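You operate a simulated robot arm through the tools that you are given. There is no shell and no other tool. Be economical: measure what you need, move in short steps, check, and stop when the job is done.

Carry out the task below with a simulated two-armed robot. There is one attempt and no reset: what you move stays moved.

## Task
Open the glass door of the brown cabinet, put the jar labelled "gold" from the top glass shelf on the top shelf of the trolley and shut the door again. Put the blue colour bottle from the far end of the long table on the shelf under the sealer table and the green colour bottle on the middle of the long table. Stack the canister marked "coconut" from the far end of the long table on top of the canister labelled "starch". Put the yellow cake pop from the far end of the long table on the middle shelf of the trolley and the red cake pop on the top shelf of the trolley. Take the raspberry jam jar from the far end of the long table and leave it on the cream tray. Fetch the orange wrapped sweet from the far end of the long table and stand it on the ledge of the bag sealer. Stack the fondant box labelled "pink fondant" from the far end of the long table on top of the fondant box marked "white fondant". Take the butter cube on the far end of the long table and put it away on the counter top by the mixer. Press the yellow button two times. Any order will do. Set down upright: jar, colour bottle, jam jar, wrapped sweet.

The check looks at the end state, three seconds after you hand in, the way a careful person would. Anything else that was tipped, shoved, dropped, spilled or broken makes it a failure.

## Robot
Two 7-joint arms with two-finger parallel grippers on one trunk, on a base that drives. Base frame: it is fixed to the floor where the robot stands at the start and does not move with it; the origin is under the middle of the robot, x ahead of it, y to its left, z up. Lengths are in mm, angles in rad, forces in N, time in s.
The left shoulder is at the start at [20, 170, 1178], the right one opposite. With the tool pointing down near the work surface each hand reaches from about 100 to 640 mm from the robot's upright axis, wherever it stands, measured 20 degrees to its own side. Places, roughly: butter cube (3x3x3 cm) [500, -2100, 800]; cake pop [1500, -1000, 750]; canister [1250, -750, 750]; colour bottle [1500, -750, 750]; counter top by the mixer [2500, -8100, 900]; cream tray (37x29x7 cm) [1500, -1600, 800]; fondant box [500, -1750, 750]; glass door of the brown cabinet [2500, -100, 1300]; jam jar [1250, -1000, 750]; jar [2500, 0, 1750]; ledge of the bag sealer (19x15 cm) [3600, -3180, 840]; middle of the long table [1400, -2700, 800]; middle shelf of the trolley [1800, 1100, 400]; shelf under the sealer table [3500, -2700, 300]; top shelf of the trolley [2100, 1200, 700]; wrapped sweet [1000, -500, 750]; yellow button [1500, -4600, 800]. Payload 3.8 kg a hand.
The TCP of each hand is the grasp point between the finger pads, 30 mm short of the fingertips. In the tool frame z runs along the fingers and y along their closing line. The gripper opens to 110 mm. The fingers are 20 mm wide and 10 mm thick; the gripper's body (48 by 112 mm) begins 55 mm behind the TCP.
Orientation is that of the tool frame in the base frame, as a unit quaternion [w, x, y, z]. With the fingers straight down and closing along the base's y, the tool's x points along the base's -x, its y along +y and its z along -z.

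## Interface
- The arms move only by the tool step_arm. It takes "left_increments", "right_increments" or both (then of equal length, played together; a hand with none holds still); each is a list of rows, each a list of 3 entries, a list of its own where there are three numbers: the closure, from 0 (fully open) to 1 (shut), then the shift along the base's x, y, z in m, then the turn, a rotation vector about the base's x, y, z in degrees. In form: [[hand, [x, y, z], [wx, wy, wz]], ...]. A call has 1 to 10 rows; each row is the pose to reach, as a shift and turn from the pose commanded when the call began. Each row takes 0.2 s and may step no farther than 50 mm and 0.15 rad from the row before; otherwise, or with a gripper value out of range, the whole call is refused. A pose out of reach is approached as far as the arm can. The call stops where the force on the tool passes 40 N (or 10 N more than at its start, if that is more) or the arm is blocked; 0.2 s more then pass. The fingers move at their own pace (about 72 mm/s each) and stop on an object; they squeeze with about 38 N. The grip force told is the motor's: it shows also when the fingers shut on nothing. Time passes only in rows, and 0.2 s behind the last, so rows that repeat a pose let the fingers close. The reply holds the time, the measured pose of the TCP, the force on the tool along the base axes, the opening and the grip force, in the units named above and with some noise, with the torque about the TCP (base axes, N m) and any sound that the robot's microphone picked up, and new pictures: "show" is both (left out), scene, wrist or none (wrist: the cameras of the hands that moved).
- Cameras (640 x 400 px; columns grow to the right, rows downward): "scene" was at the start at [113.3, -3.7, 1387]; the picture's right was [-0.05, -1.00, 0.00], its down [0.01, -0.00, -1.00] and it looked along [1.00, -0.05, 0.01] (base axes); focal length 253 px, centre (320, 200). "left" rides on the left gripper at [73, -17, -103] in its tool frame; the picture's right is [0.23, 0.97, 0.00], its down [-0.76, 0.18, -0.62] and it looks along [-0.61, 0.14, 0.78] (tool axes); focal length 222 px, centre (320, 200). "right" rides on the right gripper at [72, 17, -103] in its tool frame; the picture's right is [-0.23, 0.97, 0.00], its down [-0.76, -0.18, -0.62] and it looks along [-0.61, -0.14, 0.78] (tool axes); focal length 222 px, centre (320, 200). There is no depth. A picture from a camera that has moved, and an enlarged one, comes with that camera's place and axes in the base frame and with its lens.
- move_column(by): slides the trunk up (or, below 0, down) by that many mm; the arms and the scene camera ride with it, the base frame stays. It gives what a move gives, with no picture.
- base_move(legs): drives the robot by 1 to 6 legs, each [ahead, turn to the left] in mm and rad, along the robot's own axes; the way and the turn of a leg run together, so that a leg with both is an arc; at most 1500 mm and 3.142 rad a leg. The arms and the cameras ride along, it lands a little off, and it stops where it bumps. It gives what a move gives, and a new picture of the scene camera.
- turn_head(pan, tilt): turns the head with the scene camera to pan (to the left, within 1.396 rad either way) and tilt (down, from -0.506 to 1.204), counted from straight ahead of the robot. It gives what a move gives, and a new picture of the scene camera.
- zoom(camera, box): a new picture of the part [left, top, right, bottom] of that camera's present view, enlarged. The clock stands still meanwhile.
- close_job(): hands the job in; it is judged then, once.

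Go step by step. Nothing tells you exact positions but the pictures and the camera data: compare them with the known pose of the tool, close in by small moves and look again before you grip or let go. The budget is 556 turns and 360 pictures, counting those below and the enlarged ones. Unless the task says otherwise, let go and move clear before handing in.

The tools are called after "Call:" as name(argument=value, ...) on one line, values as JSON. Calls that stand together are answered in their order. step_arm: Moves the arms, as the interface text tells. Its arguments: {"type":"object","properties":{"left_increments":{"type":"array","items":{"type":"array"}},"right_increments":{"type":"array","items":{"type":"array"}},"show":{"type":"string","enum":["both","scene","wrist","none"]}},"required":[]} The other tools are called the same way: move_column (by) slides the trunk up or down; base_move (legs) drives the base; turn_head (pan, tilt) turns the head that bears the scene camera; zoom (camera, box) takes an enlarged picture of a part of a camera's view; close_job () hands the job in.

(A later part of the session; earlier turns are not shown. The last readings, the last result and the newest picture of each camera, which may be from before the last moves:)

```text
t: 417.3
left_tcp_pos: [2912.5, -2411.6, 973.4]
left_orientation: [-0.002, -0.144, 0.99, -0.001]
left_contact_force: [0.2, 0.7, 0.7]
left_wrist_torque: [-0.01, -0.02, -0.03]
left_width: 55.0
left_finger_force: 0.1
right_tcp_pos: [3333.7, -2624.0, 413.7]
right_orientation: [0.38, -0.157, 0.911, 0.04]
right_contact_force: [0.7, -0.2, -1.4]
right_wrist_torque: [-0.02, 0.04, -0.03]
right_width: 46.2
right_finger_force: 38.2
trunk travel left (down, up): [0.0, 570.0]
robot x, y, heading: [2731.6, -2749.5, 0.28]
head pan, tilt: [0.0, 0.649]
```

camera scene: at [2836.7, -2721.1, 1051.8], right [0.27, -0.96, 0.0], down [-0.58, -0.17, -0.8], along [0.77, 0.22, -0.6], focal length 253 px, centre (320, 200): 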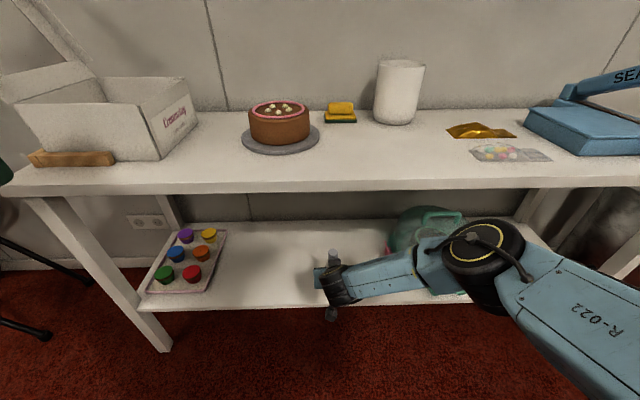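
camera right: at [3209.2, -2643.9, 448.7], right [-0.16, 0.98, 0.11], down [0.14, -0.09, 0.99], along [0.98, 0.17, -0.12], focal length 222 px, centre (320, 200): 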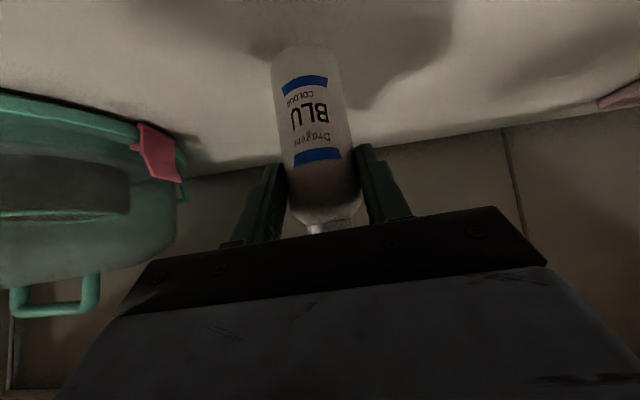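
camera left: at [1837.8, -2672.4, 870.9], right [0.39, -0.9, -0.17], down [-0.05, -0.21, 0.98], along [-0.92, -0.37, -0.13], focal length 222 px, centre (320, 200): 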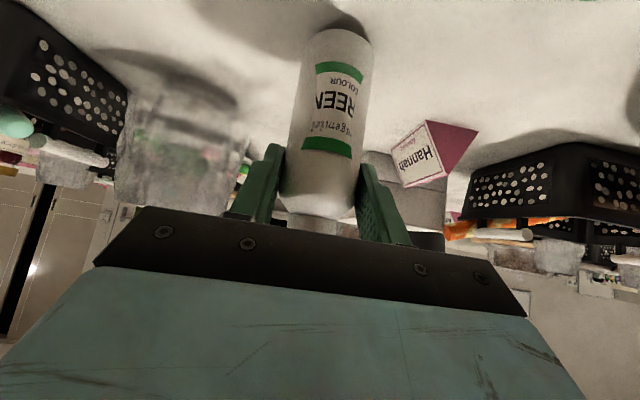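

Call:
step_arm(right_increments=[[0.8, [0, 0, -0.003], [0, 0, 0]], [0.8, [0, 0, -0.006], [0, 0, 0]]], show="none")

Call:
step_arm(right_increments=[[0.8, [0, 0, -0.003], [0, 0, 0]], [0.8, [0, 0, -0.005], [0, 0, 0]]], show="none")

Call:
zoom(camera="right", box=[220, 0, 440, 160])

```text
t: 417.9
left_tcp_pos: [2913.4, -2411.3, 973.2]
left_orientation: [-0.002, -0.144, 0.99, -0.002]
left_contact_force: [-0.3, 0.5, 0.9]
left_wrist_torque: [0.0, -0.01, 0.01]
left_width: 55.2
left_finger_force: 0.1
right_tcp_pos: [3333.4, -2623.9, 408.1]
right_orientation: [0.38, -0.157, 0.911, 0.04]
right_contact_force: [0.5, -0.1, -0.4]
right_wrist_torque: [0.0, 0.04, 0.01]
right_width: 46.2
right_finger_force: 38.0
trunk travel left (down, up): [0.0, 570.0]
robot x, y, heading: [2729.2, -2754.9, 0.275]
head pan, tilt: [0.0, 0.649]
```

```text
t: 418.5
left_tcp_pos: [2912.9, -2412.4, 972.8]
left_orientation: [-0.002, -0.144, 0.99, -0.002]
left_contact_force: [0.3, 0.5, -0.2]
left_wrist_torque: [0.01, 0.0, 0.0]
left_width: 55.3
left_finger_force: 0.0
right_tcp_pos: [3334.1, -2623.2, 404.1]
right_orientation: [0.38, -0.157, 0.911, 0.039]
right_contact_force: [-0.2, 0.6, -2.2]
right_wrist_torque: [-0.02, 0.03, 0.0]
right_width: 46.1
right_finger_force: 37.8
trunk travel left (down, up): [0.0, 570.0]
robot x, y, heading: [2735.1, -2748.7, 0.277]
head pan, tilt: [0.0, 0.649]
```

```text
2.50 times, centred on (330, 80) of right
camera zoom: at [3208.8, -2644.9, 425.3], right [-0.16, 0.98, 0.11], down [0.14, -0.09, 0.99], along [0.98, 0.17, -0.12], focal length 555 px, centre (295, 500)
```

zoom: 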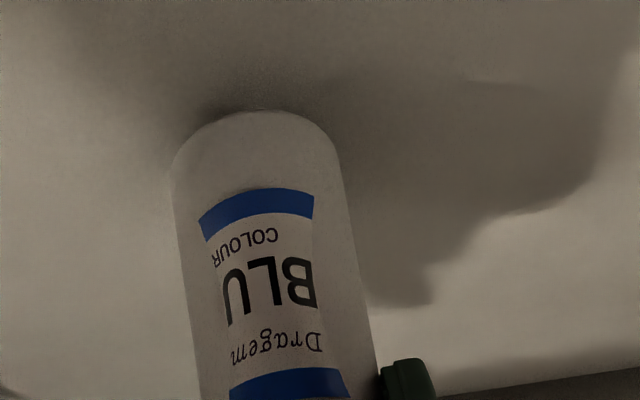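

Call:
step_arm(right_increments=[[0.8, [0, 0, -0.003], [0, 0, 0]], [0.8, [0, 0, -0.006], [0, 0, 0]]], show="none")

Call:
step_arm(right_increments=[[0.8, [0, 0, -0.002], [0, 0, 0]], [0.8, [0, 0, -0.004], [0, 0, 0]]], show="none")

Call:
step_arm(right_increments=[[0.8, [0, 0, -0.002], [0, 0, 0]], [0.8, [0, 0, -0.004], [0, 0, 0]]], show="none")

```text
t: 419.1
left_tcp_pos: [2912.8, -2412.6, 973.3]
left_orientation: [-0.002, -0.145, 0.989, -0.002]
left_contact_force: [0.9, 0.0, 0.2]
left_wrist_torque: [-0.01, -0.01, 0.0]
left_width: 54.8
left_finger_force: 0.0
right_tcp_pos: [3333.1, -2622.9, 400.8]
right_orientation: [0.38, -0.157, 0.911, 0.04]
right_contact_force: [0.6, 0.5, -0.9]
right_wrist_torque: [0.0, 0.04, -0.02]
right_width: 46.2
right_finger_force: 38.4
right hand out of reach, approached as far as the arm can: row 2
trunk travel left (down, up): [0.0, 570.0]
robot x, y, heading: [2735.0, -2748.5, 0.277]
head pan, tilt: [0.0, 0.649]
```

```text
t: 419.7
left_tcp_pos: [2912.2, -2411.0, 972.3]
left_orientation: [-0.001, -0.145, 0.989, -0.002]
left_contact_force: [-0.1, 0.1, 0.0]
left_wrist_torque: [0.01, -0.02, -0.03]
left_width: 55.0
left_finger_force: 0.1
right_tcp_pos: [3331.8, -2623.8, 396.7]
right_orientation: [0.38, -0.157, 0.911, 0.04]
right_contact_force: [-0.1, 1.3, -1.8]
right_wrist_torque: [0.01, 0.02, 0.0]
right_width: 46.3
right_finger_force: 37.7
trunk travel left (down, up): [0.0, 570.0]
robot x, y, heading: [2731.8, -2747.7, 0.276]
head pan, tilt: [0.0, 0.649]
```

```text
t: 420.3
left_tcp_pos: [2911.5, -2412.6, 972.6]
left_orientation: [-0.001, -0.144, 0.99, -0.002]
left_contact_force: [-0.1, 0.0, -0.2]
left_wrist_torque: [-0.01, -0.02, 0.0]
left_width: 55.0
left_finger_force: 0.1
right_tcp_pos: [3333.8, -2624.1, 398.1]
right_orientation: [0.38, -0.157, 0.911, 0.039]
right_contact_force: [0.1, 0.4, -1.6]
right_wrist_torque: [-0.01, -0.01, 0.01]
right_width: 46.1
right_finger_force: 38.0
right hand out of reach, approached as far as the arm can: row 1, 2
trunk travel left (down, up): [0.0, 570.0]
robot x, y, heading: [2728.8, -2746.3, 0.277]
head pan, tilt: [0.0, 0.649]
```

Arm is at its reach limit just above the shelf; nudging the base forward 40 mm.

Call:
base_move(legs=[[40, 0]])

Call:
step_arm(right_increments=[[0.8, [0, 0, -0.003], [0, 0, 0]], [0.8, [0, 0, -0.006], [0, 0, 0]]], show="none")

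Call:
step_arm(right_increments=[[0.8, [0, 0, -0.002], [0, 0, 0]], [0.8, [0, 0, -0.004], [0, 0, 0]]], show="wrist")

```text
t: 421.2
left_tcp_pos: [2950.7, -2401.1, 973.3]
left_orientation: [-0.002, -0.145, 0.989, -0.002]
left_contact_force: [0.4, -0.2, -0.5]
left_wrist_torque: [0.01, -0.02, 0.01]
left_width: 54.9
left_finger_force: 0.1
right_tcp_pos: [3370.2, -2613.9, 398.1]
right_orientation: [0.38, -0.157, 0.911, 0.04]
right_contact_force: [0.1, 0.7, -1.2]
right_wrist_torque: [-0.04, 0.04, -0.01]
right_width: 46.4
right_finger_force: 38.3
trunk travel left (down, up): [0.0, 570.0]
robot x, y, heading: [2771.0, -2737.5, 0.281]
head pan, tilt: [0.0, 0.649]
camera scene: at [2874.7, -2710.3, 1051.8], right [0.27, -0.96, 0.0], down [-0.58, -0.17, -0.8], along [0.77, 0.22, -0.6], focal length 253 px, centre (320, 200)
```

scene: 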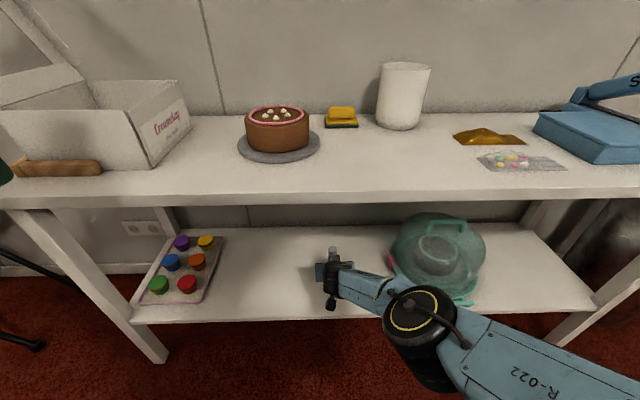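

```text
t: 421.8
left_tcp_pos: [2949.2, -2400.7, 973.1]
left_orientation: [-0.002, -0.145, 0.989, -0.001]
left_contact_force: [0.2, 0.1, 0.1]
left_wrist_torque: [-0.01, -0.01, -0.06]
left_width: 54.7
left_finger_force: 0.2
right_tcp_pos: [3370.8, -2613.0, 398.8]
right_orientation: [0.379, -0.157, 0.911, 0.04]
right_contact_force: [-0.2, 0.0, -1.5]
right_wrist_torque: [-0.01, -0.02, 0.0]
right_width: 46.2
right_finger_force: 38.3
right hand out of reach, approached as far as the arm can: row 2
trunk travel left (down, up): [0.0, 570.0]
robot x, y, heading: [2770.3, -2744.6, 0.282]
head pan, tilt: [0.0, 0.649]
```

```text
t: 422.4
left_tcp_pos: [2949.8, -2401.3, 972.6]
left_orientation: [-0.001, -0.145, 0.989, -0.002]
left_contact_force: [0.2, 0.6, -0.4]
left_wrist_torque: [0.02, -0.02, 0.0]
left_width: 55.2
left_finger_force: 0.0
right_tcp_pos: [3369.5, -2616.6, 395.7]
right_orientation: [0.38, -0.157, 0.911, 0.04]
right_contact_force: [0.5, -0.1, -0.6]
right_wrist_torque: [-0.02, 0.0, -0.05]
right_width: 46.4
right_finger_force: 37.8
right hand out of reach, approached as far as the arm can: row 2
trunk travel left (down, up): [0.0, 570.0]
robot x, y, heading: [2769.6, -2742.4, 0.281]
head pan, tilt: [0.0, 0.649]
camera right: at [3245.1, -2637.9, 417.3], right [-0.16, 0.98, 0.11], down [0.14, -0.09, 0.99], along [0.98, 0.17, -0.12], focal length 222 px, centre (320, 200)
```

right: 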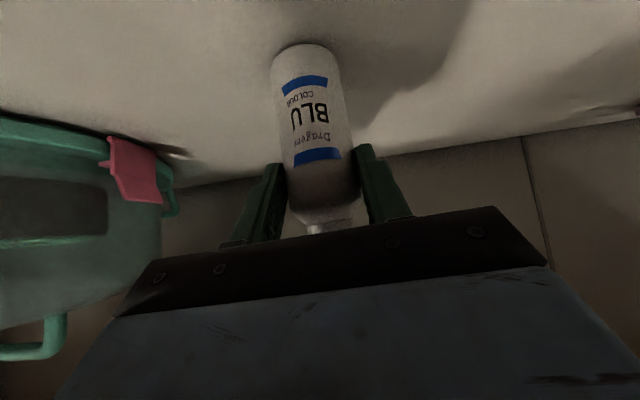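

The arm must now pull back 40 mm to gain depth downward.

Call:
step_arm(right_increments=[[0.8, [-0.02, -0.006, 0], [0, 0, 0]], [0.8, [-0.038, -0.012, 0], [0, 0, 0]], [0.8, [-0.038, -0.012, -0.004], [0, 0, 0]], [0.8, [-0.038, -0.012, -0.006], [0, 0, 0]]], show="none")

Call:
step_arm(right_increments=[[0.8, [0, 0, -0.003], [0, 0, 0]], [0.8, [0, 0, -0.005], [0, 0, 0]]], show="none")

Call:
step_arm(right_increments=[[0.8, [0, 0, -0.002], [0, 0, 0]], [0.8, [0, 0, -0.004], [0, 0, 0]]], show="none")

```text
t: 423.4
left_tcp_pos: [2948.9, -2402.1, 973.2]
left_orientation: [0.0, -0.145, 0.989, -0.002]
left_contact_force: [0.7, 0.2, 0.5]
left_wrist_torque: [0.0, 0.01, 0.02]
left_width: 55.1
left_finger_force: 0.1
right_tcp_pos: [3352.6, -2615.7, 382.1]
right_orientation: [0.384, -0.157, 0.909, 0.039]
right_contact_force: [8.0, -2.4, 26.3]
right_wrist_torque: [0.14, -0.77, -0.12]
right_width: 46.6
right_finger_force: 38.3
right hand out of reach, approached as far as the arm can: row 1, 2, 3, 4
trunk travel left (down, up): [0.0, 570.0]
robot x, y, heading: [2769.5, -2740.7, 0.275]
head pan, tilt: [0.0, 0.649]
```

```text
t: 424.0
left_tcp_pos: [2949.4, -2401.7, 973.5]
left_orientation: [-0.001, -0.146, 0.989, -0.002]
left_contact_force: [-0.6, -0.6, -0.5]
left_wrist_torque: [0.0, 0.0, 0.02]
left_width: 55.0
left_finger_force: 0.0
right_tcp_pos: [3350.3, -2615.4, 379.2]
right_orientation: [0.385, -0.155, 0.909, 0.038]
right_contact_force: [7.9, -1.8, 26.0]
right_wrist_torque: [0.29, -0.75, -0.11]
right_width: 46.2
right_finger_force: 38.1
trunk travel left (down, up): [0.0, 570.0]
robot x, y, heading: [2768.6, -2741.4, 0.276]
head pan, tilt: [0.0, 0.649]
```

```text
t: 424.6
left_tcp_pos: [2948.4, -2401.4, 973.8]
left_orientation: [0.0, -0.146, 0.989, -0.002]
left_contact_force: [-0.1, -0.8, 0.1]
left_wrist_torque: [-0.01, -0.02, 0.02]
left_width: 55.0
left_finger_force: 0.1
right_tcp_pos: [3350.5, -2614.3, 378.1]
right_orientation: [0.384, -0.156, 0.909, 0.039]
right_contact_force: [5.7, -1.1, 26.5]
right_wrist_torque: [0.21, -0.7, -0.12]
right_width: 46.2
right_finger_force: 37.7
right hand out of reach, approached as far as the arm can: row 1, 2
trunk travel left (down, up): [0.0, 570.0]
robot x, y, heading: [2766.0, -2739.8, 0.279]
head pan, tilt: [0.0, 0.649]
```

Contact reached. Relieving pressure, opening, and backing out.

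Call:
step_arm(right_increments=[[0.8, [0, 0, 0.004], [0, 0, 0]], [0.7, [0, 0, 0.006], [0, 0, 0]], [0.5, [0, 0, 0.006], [0, 0, 0]], [0.35, [0, 0, 0.006], [0, 0, 0]], [0.3, [0, 0, 0.006], [0, 0, 0]]], show="wrist")

```text
t: 425.8
left_tcp_pos: [2950.2, -2401.9, 973.0]
left_orientation: [-0.001, -0.145, 0.989, -0.002]
left_contact_force: [0.0, 0.1, 0.4]
left_wrist_torque: [0.02, -0.02, 0.01]
left_width: 55.3
left_finger_force: 0.0
right_tcp_pos: [3348.8, -2615.8, 378.8]
right_orientation: [0.38, -0.157, 0.91, 0.04]
right_contact_force: [0.7, -0.9, 0.2]
right_wrist_torque: [-0.02, -0.01, 0.0]
right_width: 76.9
right_finger_force: 0.1
trunk travel left (down, up): [0.0, 570.0]
robot x, y, heading: [2768.3, -2742.7, 0.279]
head pan, tilt: [0.0, 0.649]
camera right: at [3223.3, -2637.3, 401.6], right [-0.16, 0.98, 0.11], down [0.14, -0.09, 0.99], along [0.98, 0.17, -0.12], focal length 222 px, centre (320, 200)
```

right: 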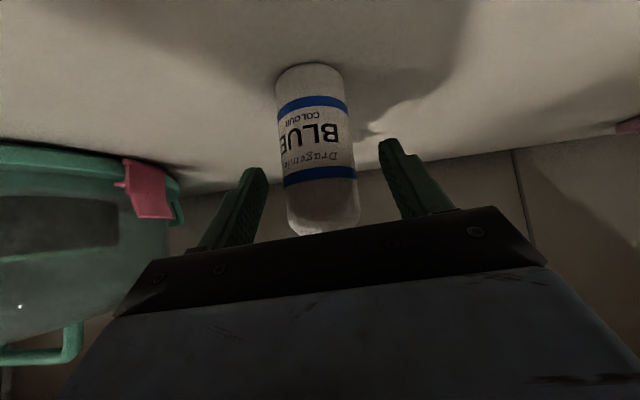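

Released upright. Withdrawing along the tool axis, then straight out.

Call:
step_arm(right_increments=[[0.3, [-0.02, -0.006, 0.02], [0, 0, 0]], [0.3, [-0.045, -0.013, 0.042], [0, 0, 0]], [0.3, [-0.075, -0.022, 0.07], [0, 0, 0]], [0.3, [-0.115, -0.033, 0.08], [0, 0, 0]], [0.3, [-0.155, -0.045, 0.085], [0, 0, 0]], [0.3, [-0.2, -0.057, 0.09], [0, 0, 0]], [0.3, [-0.215, -0.062, 0.13], [0, 0, 0]], [0.3, [-0.22, -0.063, 0.18], [0, 0, 0]], [0.3, [-0.22, -0.063, 0.23], [0, 0, 0]], [0.3, [-0.22, -0.063, 0.28], [0, 0, 0]]], show="scene")

Call:
zoom(camera="scene", box=[120, 180, 540, 400])

```text
refused: row 8 steps farther than a row can; nothing moved
```

```text
1.52 times, centred on (330, 290) of scene
camera zoom: at [2874.5, -2710.3, 1051.8], right [0.27, -0.96, 0.0], down [-0.58, -0.17, -0.8], along [0.77, 0.22, -0.6], focal length 386 px, centre (305, 63)
```

zoom: 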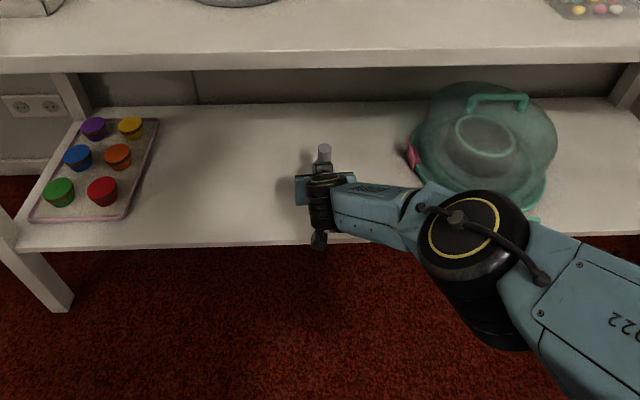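

Call:
step_arm(right_increments=[[0.3, [-0.02, -0.006, 0.02], [0, 0, 0]], [0.3, [-0.045, -0.013, 0.042], [0, 0, 0]], [0.3, [-0.075, -0.022, 0.07], [0, 0, 0]], [0.3, [-0.115, -0.033, 0.08], [0, 0, 0]], [0.3, [-0.155, -0.045, 0.085], [0, 0, 0]], [0.3, [-0.195, -0.055, 0.09], [0, 0, 0]], [0.3, [-0.215, -0.062, 0.13], [0, 0, 0]], [0.3, [-0.22, -0.063, 0.175], [0, 0, 0]], [0.3, [-0.22, -0.063, 0.22], [0, 0, 0]], [0.3, [-0.22, -0.063, 0.265], [0, 0, 0]]], show="scene")

Call:
zoom(camera="scene", box=[120, 180, 540, 400])

```text
t: 428.0
left_tcp_pos: [2950.5, -2402.3, 971.9]
left_orientation: [-0.001, -0.146, 0.989, -0.003]
left_contact_force: [-0.4, 0.0, -0.1]
left_wrist_torque: [-0.01, 0.04, 0.02]
left_width: 54.8
left_finger_force: 0.1
right_tcp_pos: [3127.4, -2679.7, 647.0]
right_orientation: [0.38, -0.157, 0.911, 0.039]
right_contact_force: [0.3, 0.5, 0.4]
right_wrist_torque: [0.0, 0.02, 0.01]
right_width: 77.1
right_finger_force: 0.1
trunk travel left (down, up): [0.0, 570.0]
robot x, y, heading: [2767.3, -2743.4, 0.273]
head pan, tilt: [0.0, 0.649]
camera scene: at [2874.5, -2710.4, 1051.8], right [0.27, -0.96, 0.0], down [-0.58, -0.17, -0.8], along [0.77, 0.22, -0.6], focal length 253 px, centre (320, 200)
```

scene: 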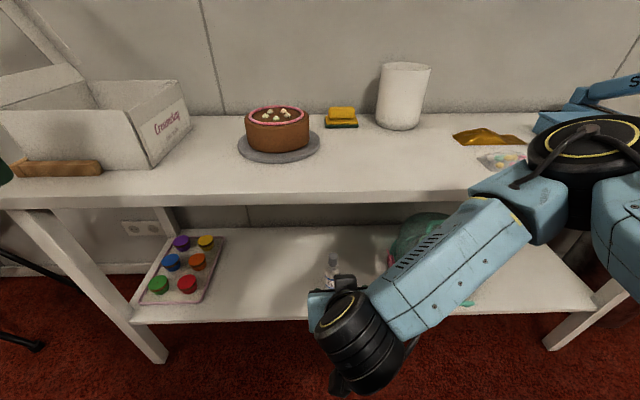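

```text
1.52 times, centred on (330, 290) of scene
camera zoom: at [2874.5, -2710.4, 1051.8], right [0.27, -0.96, 0.0], down [-0.58, -0.17, -0.8], along [0.77, 0.22, -0.6], focal length 386 px, centre (305, 63)
```

zoom: 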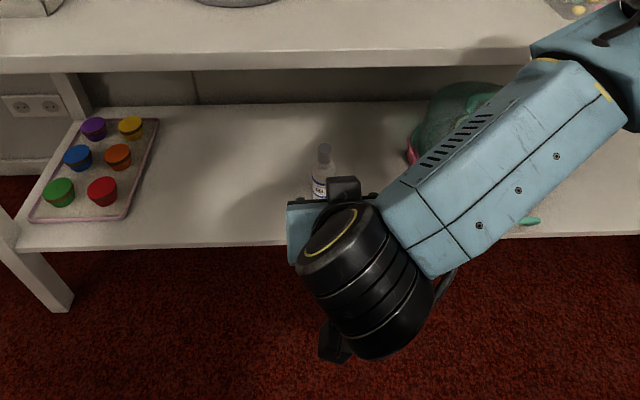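

Blue bottle stands on the lower shelf. Backing away, raising the trunk, and restoring the right hand's pose.

Call:
base_move(legs=[[-150, 0]])

Call:
move_column(by=275)

Call:
step_arm(right_increments=[[0.3, [0.007, -0.035, 0.02], [-1.8, 6.2, 0]], [0.3, [0.014, -0.07, 0.04], [-3.5, 12.4, 0]], [0.3, [0.021, -0.105, 0.06], [-5.3, 18.6, 0]], [0.3, [0.028, -0.14, 0.08], [-7, 24.7, 0]], [0.3, [0.035, -0.175, 0.1], [-8.8, 30.9, 0]], [0.3, [0.042, -0.21, 0.12], [-10.5, 37.1, 0]], [0.3, [0.049, -0.246, 0.13], [-12.3, 43.3, 0]]], show="none")

```text
t: 429.4
left_tcp_pos: [2806.6, -2441.5, 973.5]
left_orientation: [-0.002, -0.146, 0.989, -0.003]
left_contact_force: [0.4, 0.7, 0.6]
left_wrist_torque: [-0.02, -0.03, 0.02]
left_width: 55.0
left_finger_force: 0.0
right_tcp_pos: [2985.0, -2718.9, 647.5]
right_orientation: [0.38, -0.158, 0.911, 0.039]
right_contact_force: [-0.6, -0.6, 0.9]
right_wrist_torque: [-0.06, -0.03, -0.03]
right_width: 77.1
right_finger_force: 0.0
trunk travel left (down, up): [0.0, 570.0]
robot x, y, heading: [2625.1, -2782.0, 0.279]
head pan, tilt: [0.0, 0.649]
camera scene: at [2731.6, -2750.9, 1051.9], right [0.28, -0.96, 0.0], down [-0.58, -0.17, -0.8], along [0.77, 0.22, -0.6], focal length 253 px, centre (320, 200)
```

scene: 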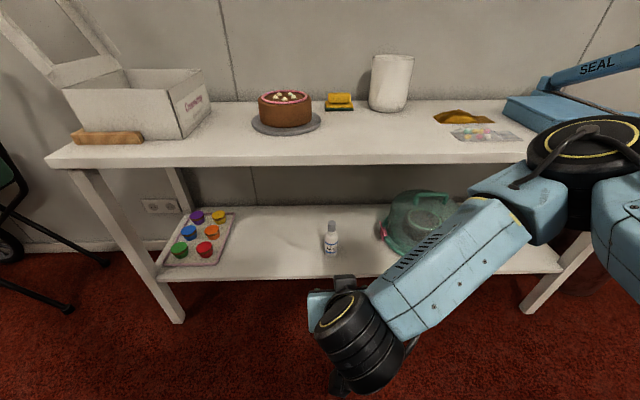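

```text
t: 432.2
left_tcp_pos: [2807.1, -2441.5, 1248.4]
left_orientation: [-0.001, -0.146, 0.989, -0.002]
left_contact_force: [0.0, -0.1, 0.0]
left_wrist_torque: [0.02, 0.02, -0.02]
left_width: 55.1
left_finger_force: 0.0
right_tcp_pos: [2986.2, -2718.7, 921.5]
right_orientation: [0.38, -0.158, 0.911, 0.039]
right_contact_force: [-0.9, 0.4, -0.3]
right_wrist_torque: [0.02, 0.0, 0.02]
right_width: 77.1
right_finger_force: 0.1
trunk travel left (down, up): [-275.0, 295.0]
robot x, y, heading: [2625.7, -2783.0, 0.277]
head pan, tilt: [0.0, 0.649]
```

```text
t: 433.8
left_tcp_pos: [2806.4, -2441.6, 1247.8]
left_orientation: [-0.002, -0.146, 0.989, -0.001]
left_contact_force: [0.2, -0.4, 0.1]
left_wrist_torque: [0.0, -0.02, 0.03]
left_width: 55.0
left_finger_force: 0.1
right_tcp_pos: [3032.9, -2964.0, 1050.1]
right_orientation: [-0.002, -0.171, 0.985, 0.0]
right_contact_force: [0.1, 0.6, 0.2]
right_wrist_torque: [0.02, 0.0, -0.02]
right_width: 76.7
right_finger_force: 0.1
trunk travel left (down, up): [-275.0, 295.0]
robot x, y, heading: [2626.3, -2782.8, 0.278]
head pan, tilt: [0.0, 0.649]
```

Now going to the near end of the table for the orange sweet.

Call:
base_move(legs=[[0, 1.592], [1500, 0], [1500, 0], [310, 0], [0, 1.57], [760, 0]])

Call:
base_move(legs=[[0, 1.57]])

```text
t: 461.4
left_tcp_pos: [761.1, -160.1, 1248.1]
left_orientation: [-0.002, 0.989, 0.149, 0.001]
left_contact_force: [-0.2, 0.2, 0.1]
left_wrist_torque: [-0.03, -0.01, 0.02]
left_width: 55.1
left_finger_force: 0.0
right_tcp_pos: [530.4, 362.4, 1050.0]
right_orientation: [-0.001, 0.985, 0.174, 0.001]
right_contact_force: [-0.9, 0.3, 0.2]
right_wrist_torque: [0.01, -0.04, 0.02]
right_width: 77.0
right_finger_force: 0.1
trunk travel left (down, up): [-275.0, 295.0]
robot x, y, heading: [936.9, 180.8, -2.851]
head pan, tilt: [0.0, 0.649]
camera scene: at [838.8, 151.8, 1326.8], right [-0.28, 0.96, 0.0], down [0.58, 0.17, -0.8], along [-0.76, -0.23, -0.6], focal length 253 px, centre (320, 200)
```

scene: 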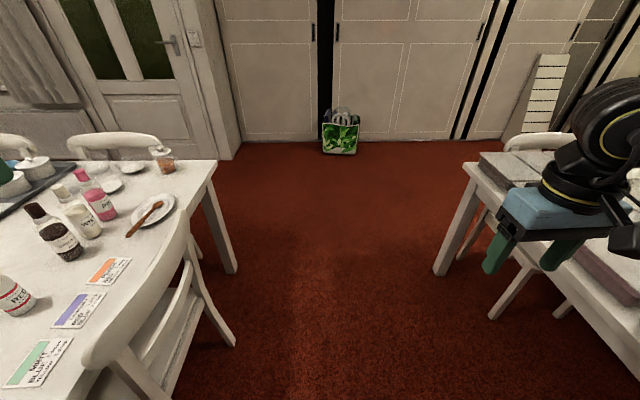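

```text
t: 465.6
left_tcp_pos: [1284.6, 8.5, 1247.7]
left_orientation: [-0.003, 0.587, 0.809, -0.001]
left_contact_force: [-0.1, 0.1, 0.0]
left_wrist_torque: [0.02, 0.01, 0.01]
left_width: 55.0
left_finger_force: 0.0
right_tcp_pos: [766.5, -229.4, 1050.6]
right_orientation: [0.0, 0.566, 0.825, 0.001]
right_contact_force: [-0.5, 0.0, -0.1]
right_wrist_torque: [0.01, -0.01, -0.02]
right_width: 76.8
right_finger_force: 0.1
trunk travel left (down, up): [-275.0, 295.0]
robot x, y, heading: [939.2, 179.9, -1.269]
head pan, tilt: [0.0, 0.649]
camera scene: at [974.8, 79.6, 1326.8], right [-0.95, -0.3, 0.0], down [-0.18, 0.58, -0.8], along [0.24, -0.76, -0.6], focal length 253 px, centre (320, 200)
```

scene: 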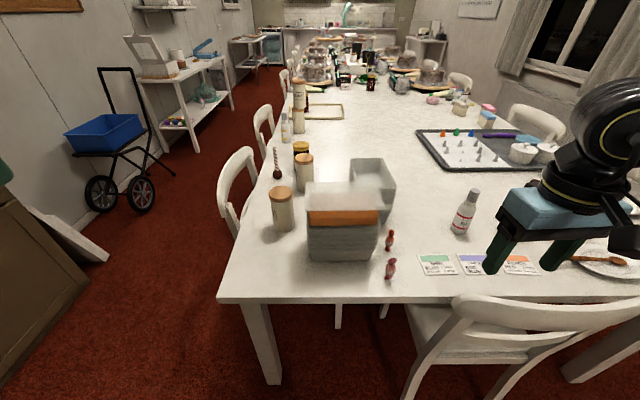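

Call:
zoom(camera="scene", box=[340, 200, 440, 300])

```text
4.00 times, centred on (390, 250) of scene
camera zoom: at [974.8, 79.6, 1326.8], right [-0.95, -0.3, 0.0], down [-0.18, 0.58, -0.8], along [0.24, -0.76, -0.6], focal length 1014 px, centre (40, 0)
```

zoom: 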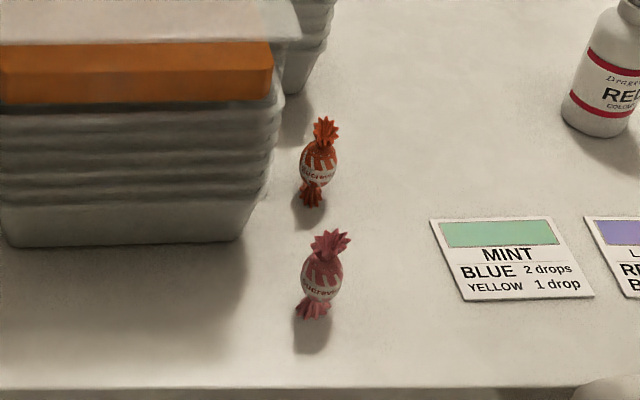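

The orange sweet is the farther one at about (933, −468), close beside the box stack. I'll turn the right gripper 90° so its narrow side faces the box.

Call:
base_move(legs=[[50, 0]])

Call:
step_arm(right_increments=[[0.4, [0.012, -0.008, 0], [0, 0, 8.5]], [0.5, [0.023, -0.016, 0], [0, 0, 17]], [0.5, [0.035, -0.024, 0], [0, 0, 25.5]], [0.5, [0.046, -0.032, 0], [0, 0, 34]], [0.5, [0.058, -0.04, 0], [0, 0, 42.5]], [0.5, [0.07, -0.047, 0], [0, 0, 51]], [0.5, [0.081, -0.055, 0], [0, 0, 59.5]], [0.5, [0.093, -0.063, 0], [0, 0, 68]], [0.5, [0.104, -0.071, 0], [0, 0, 76.5]], [0.5, [0.116, -0.079, 0], [0, 0, 85]]], show="scene")

```text
t: 466.6
left_tcp_pos: [1299.7, -42.2, 1248.7]
left_orientation: [-0.003, 0.587, 0.809, 0.001]
left_contact_force: [-0.3, -1.0, -0.5]
left_wrist_torque: [0.01, 0.02, 0.02]
left_width: 55.2
left_finger_force: 0.1
right_tcp_pos: [783.5, -279.6, 1050.1]
right_orientation: [0.0, 0.566, 0.824, 0.001]
right_contact_force: [1.0, 0.2, -0.1]
right_wrist_torque: [0.04, 0.0, 0.01]
right_width: 77.3
right_finger_force: 0.1
trunk travel left (down, up): [-275.0, 295.0]
robot x, y, heading: [953.6, 131.5, -1.267]
head pan, tilt: [0.0, 0.649]
camera scene: at [990.1, 30.0, 1326.7], right [-0.95, -0.3, 0.0], down [-0.18, 0.58, -0.8], along [0.24, -0.76, -0.61], focal length 253 px, centre (320, 200)
```

scene: 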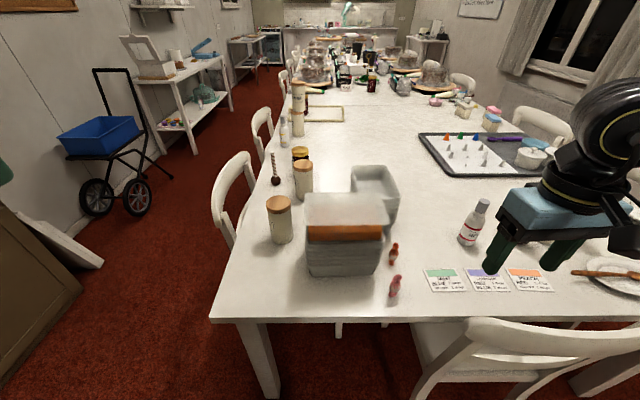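

```text
t: 468.8
left_tcp_pos: [1296.1, -38.6, 1249.3]
left_orientation: [-0.001, 0.587, 0.809, 0.0]
left_contact_force: [-0.4, -0.8, 0.2]
left_wrist_torque: [-0.02, -0.06, -0.01]
left_width: 55.1
left_finger_force: 0.1
right_tcp_pos: [892.5, -211.1, 1038.5]
right_orientation: [-0.003, -0.066, 0.998, -0.025]
right_contact_force: [-0.4, 0.7, 0.1]
right_wrist_torque: [-0.01, -0.03, 0.01]
right_width: 55.2
right_finger_force: 0.1
right hand out of reach, approached as far as the arm can: row 6, 7, 8, 9, 10
trunk travel left (down, up): [-275.0, 295.0]
robot x, y, heading: [953.8, 134.4, -1.271]
head pan, tilt: [0.0, 0.649]
camera scene: at [987.0, 32.7, 1327.0], right [-0.95, -0.3, 0.0], down [-0.18, 0.58, -0.8], along [0.24, -0.76, -0.6], focal length 253 px, centre (320, 200)
```

scene: 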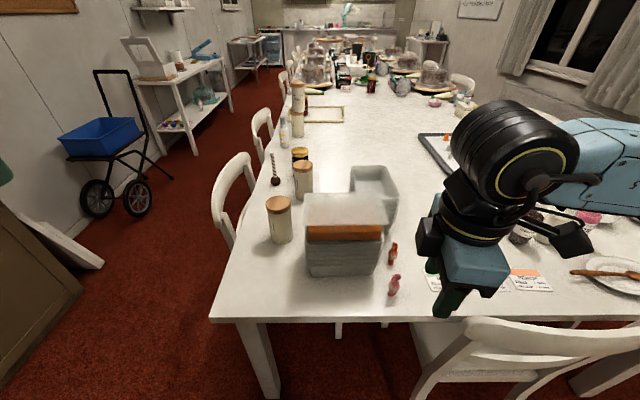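

Yaw of about 80° reached. Moving out over the table while tilting the tool so its body leans away from the box.

Call:
step_arm(right_increments=[[0.6, [-0.002, -0.046, -0.01], [1.7, -5.6, 0]], [0.6, [-0.005, -0.092, -0.02], [3.5, -11.1, 0]], [0.6, [-0.007, -0.138, -0.03], [5.2, -16.7, 0]], [0.6, [-0.009, -0.184, -0.04], [6.9, -22.3, 0]], [0.6, [-0.012, -0.23, -0.05], [8.7, -27.8, 0]], [0.6, [-0.014, -0.274, -0.06], [10.4, -33.4, 0]]], show="both")

```text
t: 470.4
left_tcp_pos: [1299.6, -40.0, 1247.9]
left_orientation: [-0.003, 0.587, 0.809, -0.001]
left_contact_force: [0.9, -0.1, -0.2]
left_wrist_torque: [-0.05, 0.03, 0.02]
left_width: 54.9
left_finger_force: 0.0
right_tcp_pos: [1068.9, -268.1, 993.0]
right_orientation: [0.391, -0.094, 0.915, -0.041]
right_contact_force: [1.0, 0.8, -0.1]
right_wrist_torque: [0.0, -0.01, 0.02]
right_width: 43.8
right_finger_force: 0.1
right hand out of reach, approached as far as the arm can: row 1, 2, 3, 4, 5, 6
trunk travel left (down, up): [-275.0, 295.0]
robot x, y, heading: [958.0, 129.8, -1.265]
head pan, tilt: [0.0, 0.649]
stopped in row 6 (right hand): the arm was blocked; the commanded pose is now the measured one
camera scene: at [990.4, 31.7, 1326.8], right [-0.95, -0.3, 0.0], down [-0.18, 0.58, -0.8], along [0.24, -0.76, -0.6], focal length 253 px, centre (320, 200)
camera right: at [942.0, -265.0, 1011.1], right [0.02, 1.0, 0.02], down [0.09, -0.02, 1.0], along [1.0, -0.02, -0.09], focal length 222 px, centre (320, 200)
```

scene: 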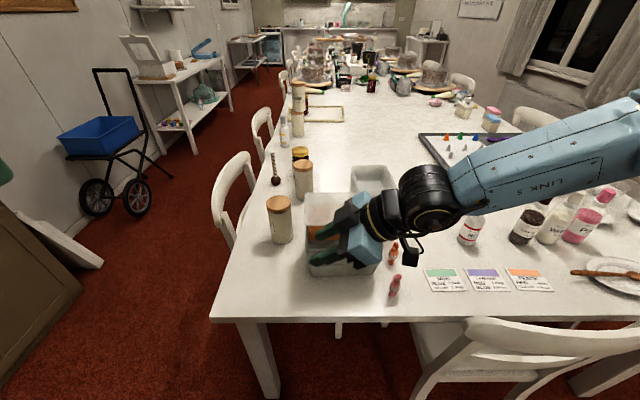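
right: 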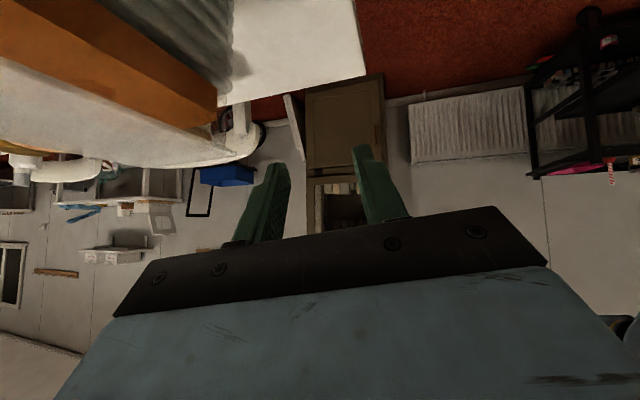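

That orientation isn't reachable and the hand drifted toward the box. I'll undo it carefully, moving back up and right.

Call:
step_arm(right_increments=[[0.6, [-0.02, 0.01, 0.03], [-1.2, 4, 0]], [0.6, [-0.05, 0.02, 0.05], [-3.1, 10, 0]], [0.6, [-0.085, 0.03, 0.055], [-5, 16.4, 0]], [0.6, [-0.12, 0.04, 0.055], [-6.8, 22.3, 0]], [0.6, [-0.15, 0.048, 0.055], [-8.6, 28, 0]], [0.6, [-0.18, 0.055, 0.055], [-10.4, 33.4, 0]]], show="scene")

Call:
zoom(camera="scene", box=[260, 170, 460, 310])

```text
t: 471.8
left_tcp_pos: [1296.6, -41.1, 1249.8]
left_orientation: [-0.003, 0.587, 0.81, 0.0]
left_contact_force: [0.0, -0.7, -1.1]
left_wrist_torque: [0.05, 0.01, -0.03]
left_width: 55.0
left_finger_force: 0.1
right_tcp_pos: [885.3, -212.3, 992.2]
right_orientation: [0.101, -0.134, 0.981, -0.096]
right_contact_force: [-0.2, -0.4, -0.9]
right_wrist_torque: [0.04, -0.02, 0.02]
right_width: 44.1
right_finger_force: 0.0
right hand out of reach, approached as far as the arm can: row 1, 2, 3, 4, 5, 6
trunk travel left (down, up): [-275.0, 295.0]
robot x, y, heading: [954.5, 132.9, -1.271]
head pan, tilt: [0.0, 0.649]
camera scene: at [988.7, 29.7, 1326.6], right [-0.95, -0.3, 0.0], down [-0.18, 0.58, -0.8], along [0.24, -0.76, -0.61], focal length 253 px, centre (320, 200)
```

scene: 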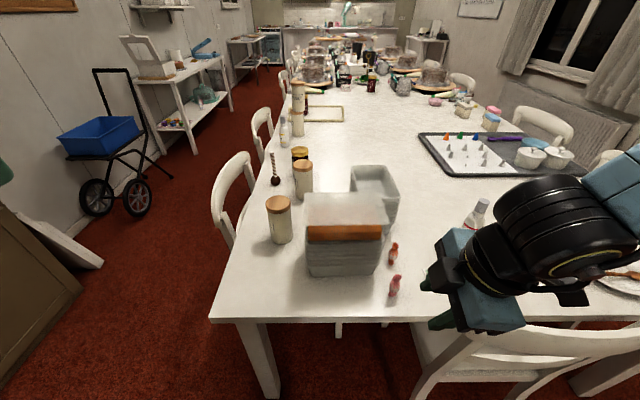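

```text
2.86 times, centred on (360, 240) of scene
camera zoom: at [988.7, 29.7, 1326.6], right [-0.95, -0.3, 0.0], down [-0.18, 0.58, -0.8], along [0.24, -0.76, -0.61], focal length 724 px, centre (206, 86)
```

zoom: 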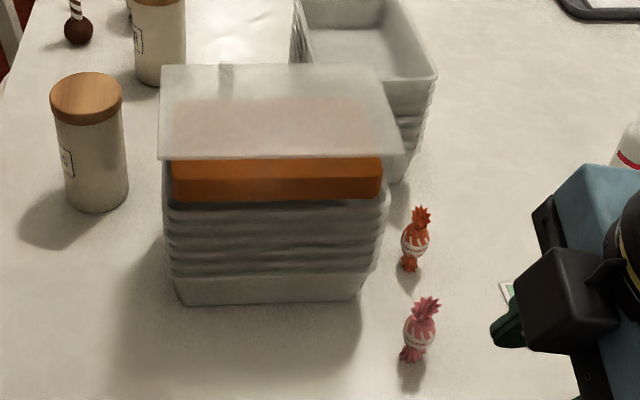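

The box and sweets are untouched. Re-orienting to a 45° yaw with 45° tilt, which keeps the hand clear of both box and pink sweet.

Call:
step_arm(right_increments=[[0.6, [-0.005, -0.027, 0.01], [1.2, -5.2, -5.3]], [0.6, [-0.01, -0.054, 0.01], [2.3, -10.4, -10.6]], [0.6, [-0.015, -0.081, 0.01], [3.5, -15.6, -15.9]], [0.6, [-0.02, -0.107, 0.01], [4.6, -20.9, -21.1]], [0.6, [-0.025, -0.134, 0.01], [5.8, -26.1, -26.4]], [0.6, [-0.03, -0.161, 0.01], [6.9, -31.3, -31.7]], [0.6, [-0.035, -0.188, 0.01], [8.1, -36.5, -37]]], show="both")

```text
t: 473.4
left_tcp_pos: [1297.4, -41.8, 1249.3]
left_orientation: [-0.002, 0.587, 0.81, 0.0]
left_contact_force: [0.4, -0.5, 1.0]
left_wrist_torque: [0.03, 0.02, 0.01]
left_width: 54.8
left_finger_force: 0.0
right_tcp_pos: [863.0, -369.7, 1032.6]
right_orientation: [0.374, 0.223, 0.896, -0.09]
right_contact_force: [0.1, 0.6, 1.0]
right_wrist_torque: [0.02, -0.02, 0.03]
right_width: 44.2
right_finger_force: 0.0
right hand out of reach, approached as far as the arm can: row 1, 2, 3, 4, 5, 6, 7
trunk travel left (down, up): [-275.0, 295.0]
robot x, y, heading: [951.5, 131.7, -1.265]
head pan, tilt: [0.0, 0.649]
camera scene: at [989.3, 30.3, 1326.7], right [-0.95, -0.3, 0.0], down [-0.18, 0.58, -0.8], along [0.24, -0.76, -0.61], focal length 253 px, centre (320, 200)
camera right: at [760.5, -297.0, 1054.9], right [0.6, 0.79, 0.17], down [0.0, -0.21, 0.98], along [0.8, -0.58, -0.12], focal length 222 px, centre (320, 200)
```

scene: 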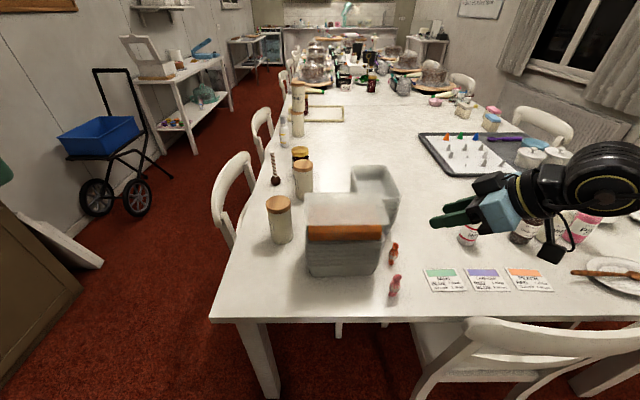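
right: 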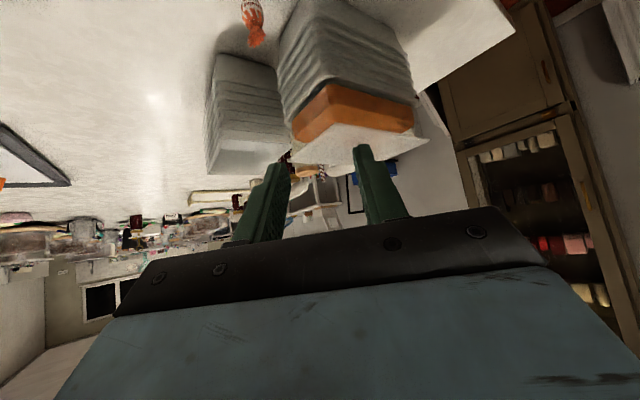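

Orientation is right now; the orange sweet shows at the top of the wrist view. Descending toward the pre-grasp point.

Call:
step_arm(right_increments=[[0.65, [0.0, -0.02, -0.03], [0, 0, 0]], [0.65, [0.0, -0.04, -0.065], [0, 0, 0]], [0.65, [0.0, -0.055, -0.1], [0, 0, 0]], [0.65, [0.005, -0.065, -0.13], [0, 0, 0]], [0.65, [0.005, -0.068, -0.15], [0, 0, 0]]], show="both")

```text
t: 474.6
left_tcp_pos: [1295.5, -37.9, 1248.5]
left_orientation: [-0.001, 0.587, 0.81, -0.001]
left_contact_force: [0.6, 0.3, 1.1]
left_wrist_torque: [-0.01, -0.05, 0.0]
left_width: 55.2
left_finger_force: 0.0
right_tcp_pos: [869.9, -423.1, 888.8]
right_orientation: [0.374, 0.221, 0.896, -0.091]
right_contact_force: [0.7, -0.6, -0.8]
right_wrist_torque: [-0.03, -0.07, -0.01]
right_width: 38.1
right_finger_force: 0.1
right hand out of reach, approached as far as the arm can: row 1, 2, 3, 4, 5
trunk travel left (down, up): [-275.0, 295.0]
robot x, y, heading: [955.9, 134.3, -1.266]
head pan, tilt: [0.0, 0.649]
camera scene: at [987.0, 32.2, 1327.0], right [-0.95, -0.3, 0.0], down [-0.18, 0.58, -0.8], along [0.24, -0.76, -0.6], focal length 253 px, centre (320, 200)
camera right: at [767.3, -348.9, 910.0], right [0.59, 0.79, 0.16], down [0.0, -0.2, 0.98], along [0.8, -0.58, -0.12], focal length 222 px, centre (320, 200)
```

scene: 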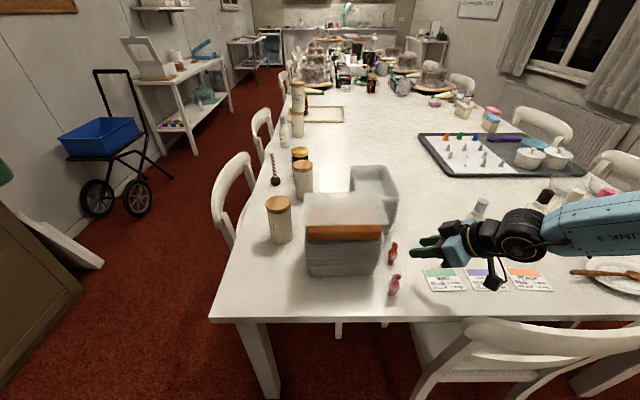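
right: 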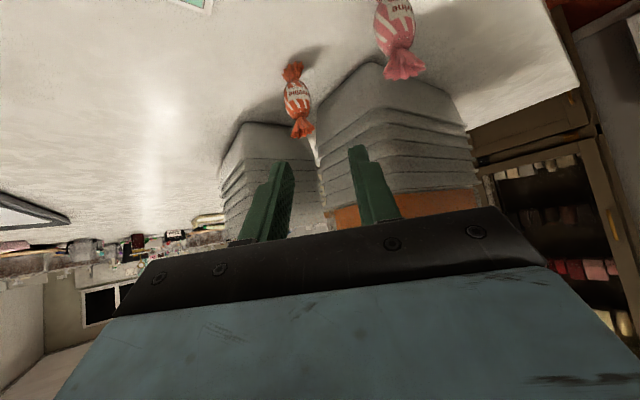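

The sweet is at about (928, −472). Correcting 16 mm to the right, then advancing along the tool axis.

Call:
step_arm(right_increments=[[0.58, [-0.004, -0.007, -0.015], [0, 0, 0]], [0.58, [-0.0075, -0.014, -0.03], [0, 0, 0]], [0.58, [0.0143, -0.0255, -0.0547], [0, 0, 0]], [0.58, [0.03, -0.0335, -0.072], [0, 0, 0]]], show="wrist")

Call:
zoom(camera="scene", box=[340, 190, 500, 310])

```text
t: 475.6
left_tcp_pos: [1299.2, -40.4, 1248.9]
left_orientation: [-0.002, 0.587, 0.81, 0.001]
left_contact_force: [-0.1, -0.2, 0.0]
left_wrist_torque: [0.0, 0.01, -0.02]
left_width: 54.8
left_finger_force: 0.0
right_tcp_pos: [901.5, -456.4, 815.6]
right_orientation: [0.373, 0.22, 0.897, -0.091]
right_contact_force: [-1.2, -0.4, 0.0]
right_wrist_torque: [0.05, -0.01, -0.01]
right_width: 46.3
right_finger_force: 0.0
right hand out of reach, approached as far as the arm can: row 1
trunk travel left (down, up): [-275.0, 295.0]
robot x, y, heading: [956.0, 134.4, -1.271]
head pan, tilt: [0.0, 0.649]
camera right: at [798.0, -383.8, 837.0], right [0.59, 0.79, 0.16], down [0.0, -0.2, 0.98], along [0.81, -0.58, -0.12], focal length 222 px, centre (320, 200)
```

right: 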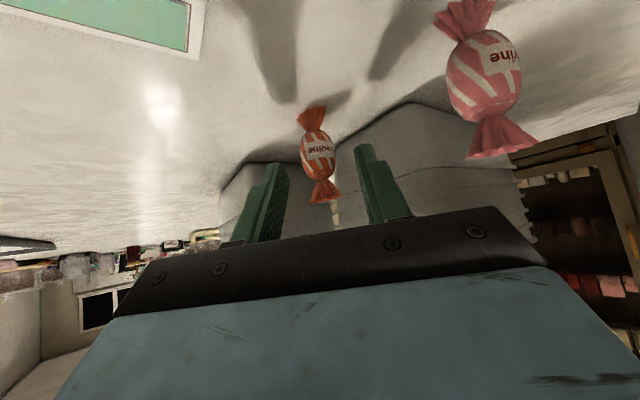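

```text
3.33 times, centred on (420, 250) of scene
camera zoom: at [989.8, 31.3, 1326.8], right [-0.95, -0.3, 0.0], down [-0.18, 0.58, -0.8], along [0.24, -0.76, -0.6], focal length 844 px, centre (-13, 33)
```

zoom: 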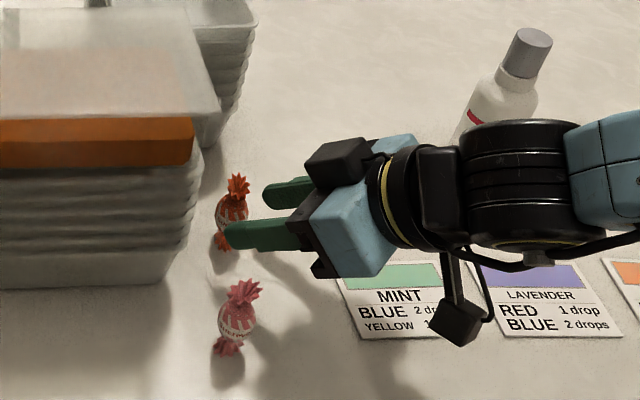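

Well centred. Advancing the rest and checking before closing.

Call:
step_arm(right_increments=[[0.58, [0.014, -0.008, -0.015], [0, 0, 0]], [0.58, [0.028, -0.0155, -0.028], [0, 0, 0]]], show="wrist")

Call:
zoom(camera="scene", box=[340, 190, 500, 310])

```text
t: 476.1
left_tcp_pos: [1298.9, -39.4, 1248.9]
left_orientation: [-0.002, 0.587, 0.81, 0.0]
left_contact_force: [0.1, -1.2, -0.1]
left_wrist_torque: [0.01, 0.01, 0.0]
left_width: 54.9
left_finger_force: 0.0
right_tcp_pos: [929.1, -471.9, 787.1]
right_orientation: [0.373, 0.22, 0.897, -0.091]
right_contact_force: [0.7, -0.4, -0.2]
right_wrist_torque: [0.01, 0.01, -0.02]
right_width: 46.3
right_finger_force: 0.1
trunk travel left (down, up): [-275.0, 295.0]
robot x, y, heading: [957.6, 134.4, -1.264]
head pan, tilt: [0.0, 0.649]
camera right: at [825.7, -397.7, 808.2], right [0.59, 0.79, 0.16], down [0.0, -0.2, 0.98], along [0.81, -0.58, -0.12], focal length 222 px, centre (320, 200)
```

right: 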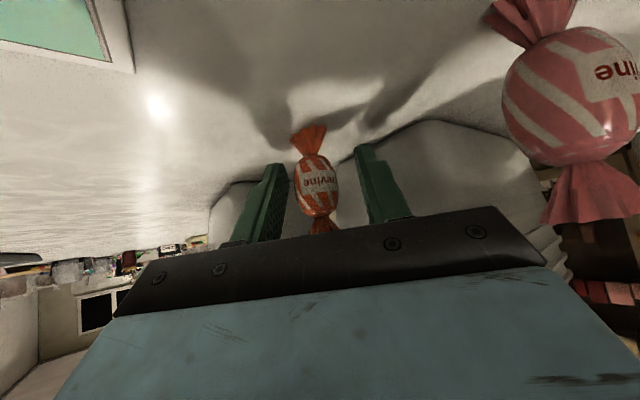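

```text
3.33 times, centred on (420, 250) of scene
camera zoom: at [989.9, 31.6, 1326.8], right [-0.95, -0.3, 0.0], down [-0.18, 0.58, -0.8], along [0.24, -0.76, -0.6], focal length 844 px, centre (-13, 33)
```

zoom: 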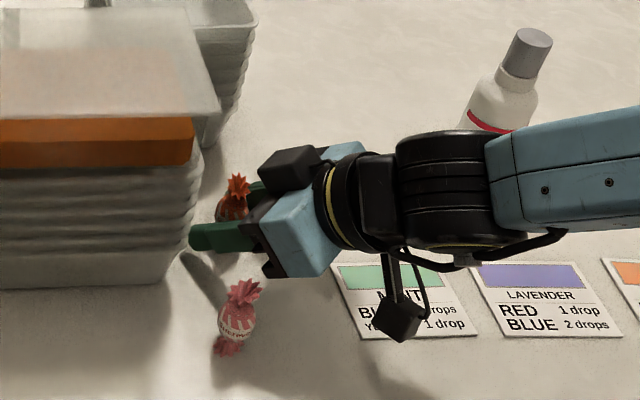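

The sweet is between the pads. Closing.

Call:
step_arm(right_increments=[[0.7, [0, 0, 0], [0, 0, 0]], [0.85, [0, 0, 0], [0, 0, 0]], [0.95, [0, 0, 0], [0, 0, 0]]], show="wrist")

```text
t: 476.9
left_tcp_pos: [1298.0, -39.5, 1247.7]
left_orientation: [-0.003, 0.587, 0.81, 0.0]
left_contact_force: [0.1, 0.8, -0.1]
left_wrist_torque: [-0.01, -0.03, -0.03]
left_width: 55.0
left_finger_force: 0.0
right_tcp_pos: [929.2, -470.5, 786.3]
right_orientation: [0.374, 0.22, 0.897, -0.09]
right_contact_force: [-1.2, 0.2, -0.9]
right_wrist_torque: [-0.03, 0.03, 0.01]
right_width: 22.5
right_finger_force: 37.6
trunk travel left (down, up): [-275.0, 295.0]
robot x, y, heading: [955.2, 132.8, -1.272]
head pan, tilt: [0.0, 0.649]
camera right: at [825.5, -397.4, 808.2], right [0.59, 0.79, 0.16], down [0.0, -0.2, 0.98], along [0.81, -0.58, -0.12], focal length 222 px, centre (320, 200)
```

right: 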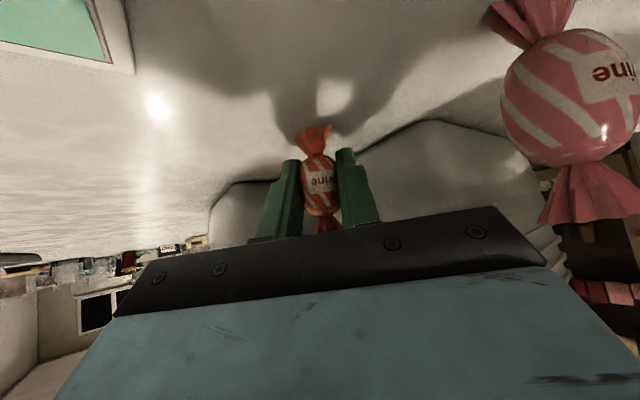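

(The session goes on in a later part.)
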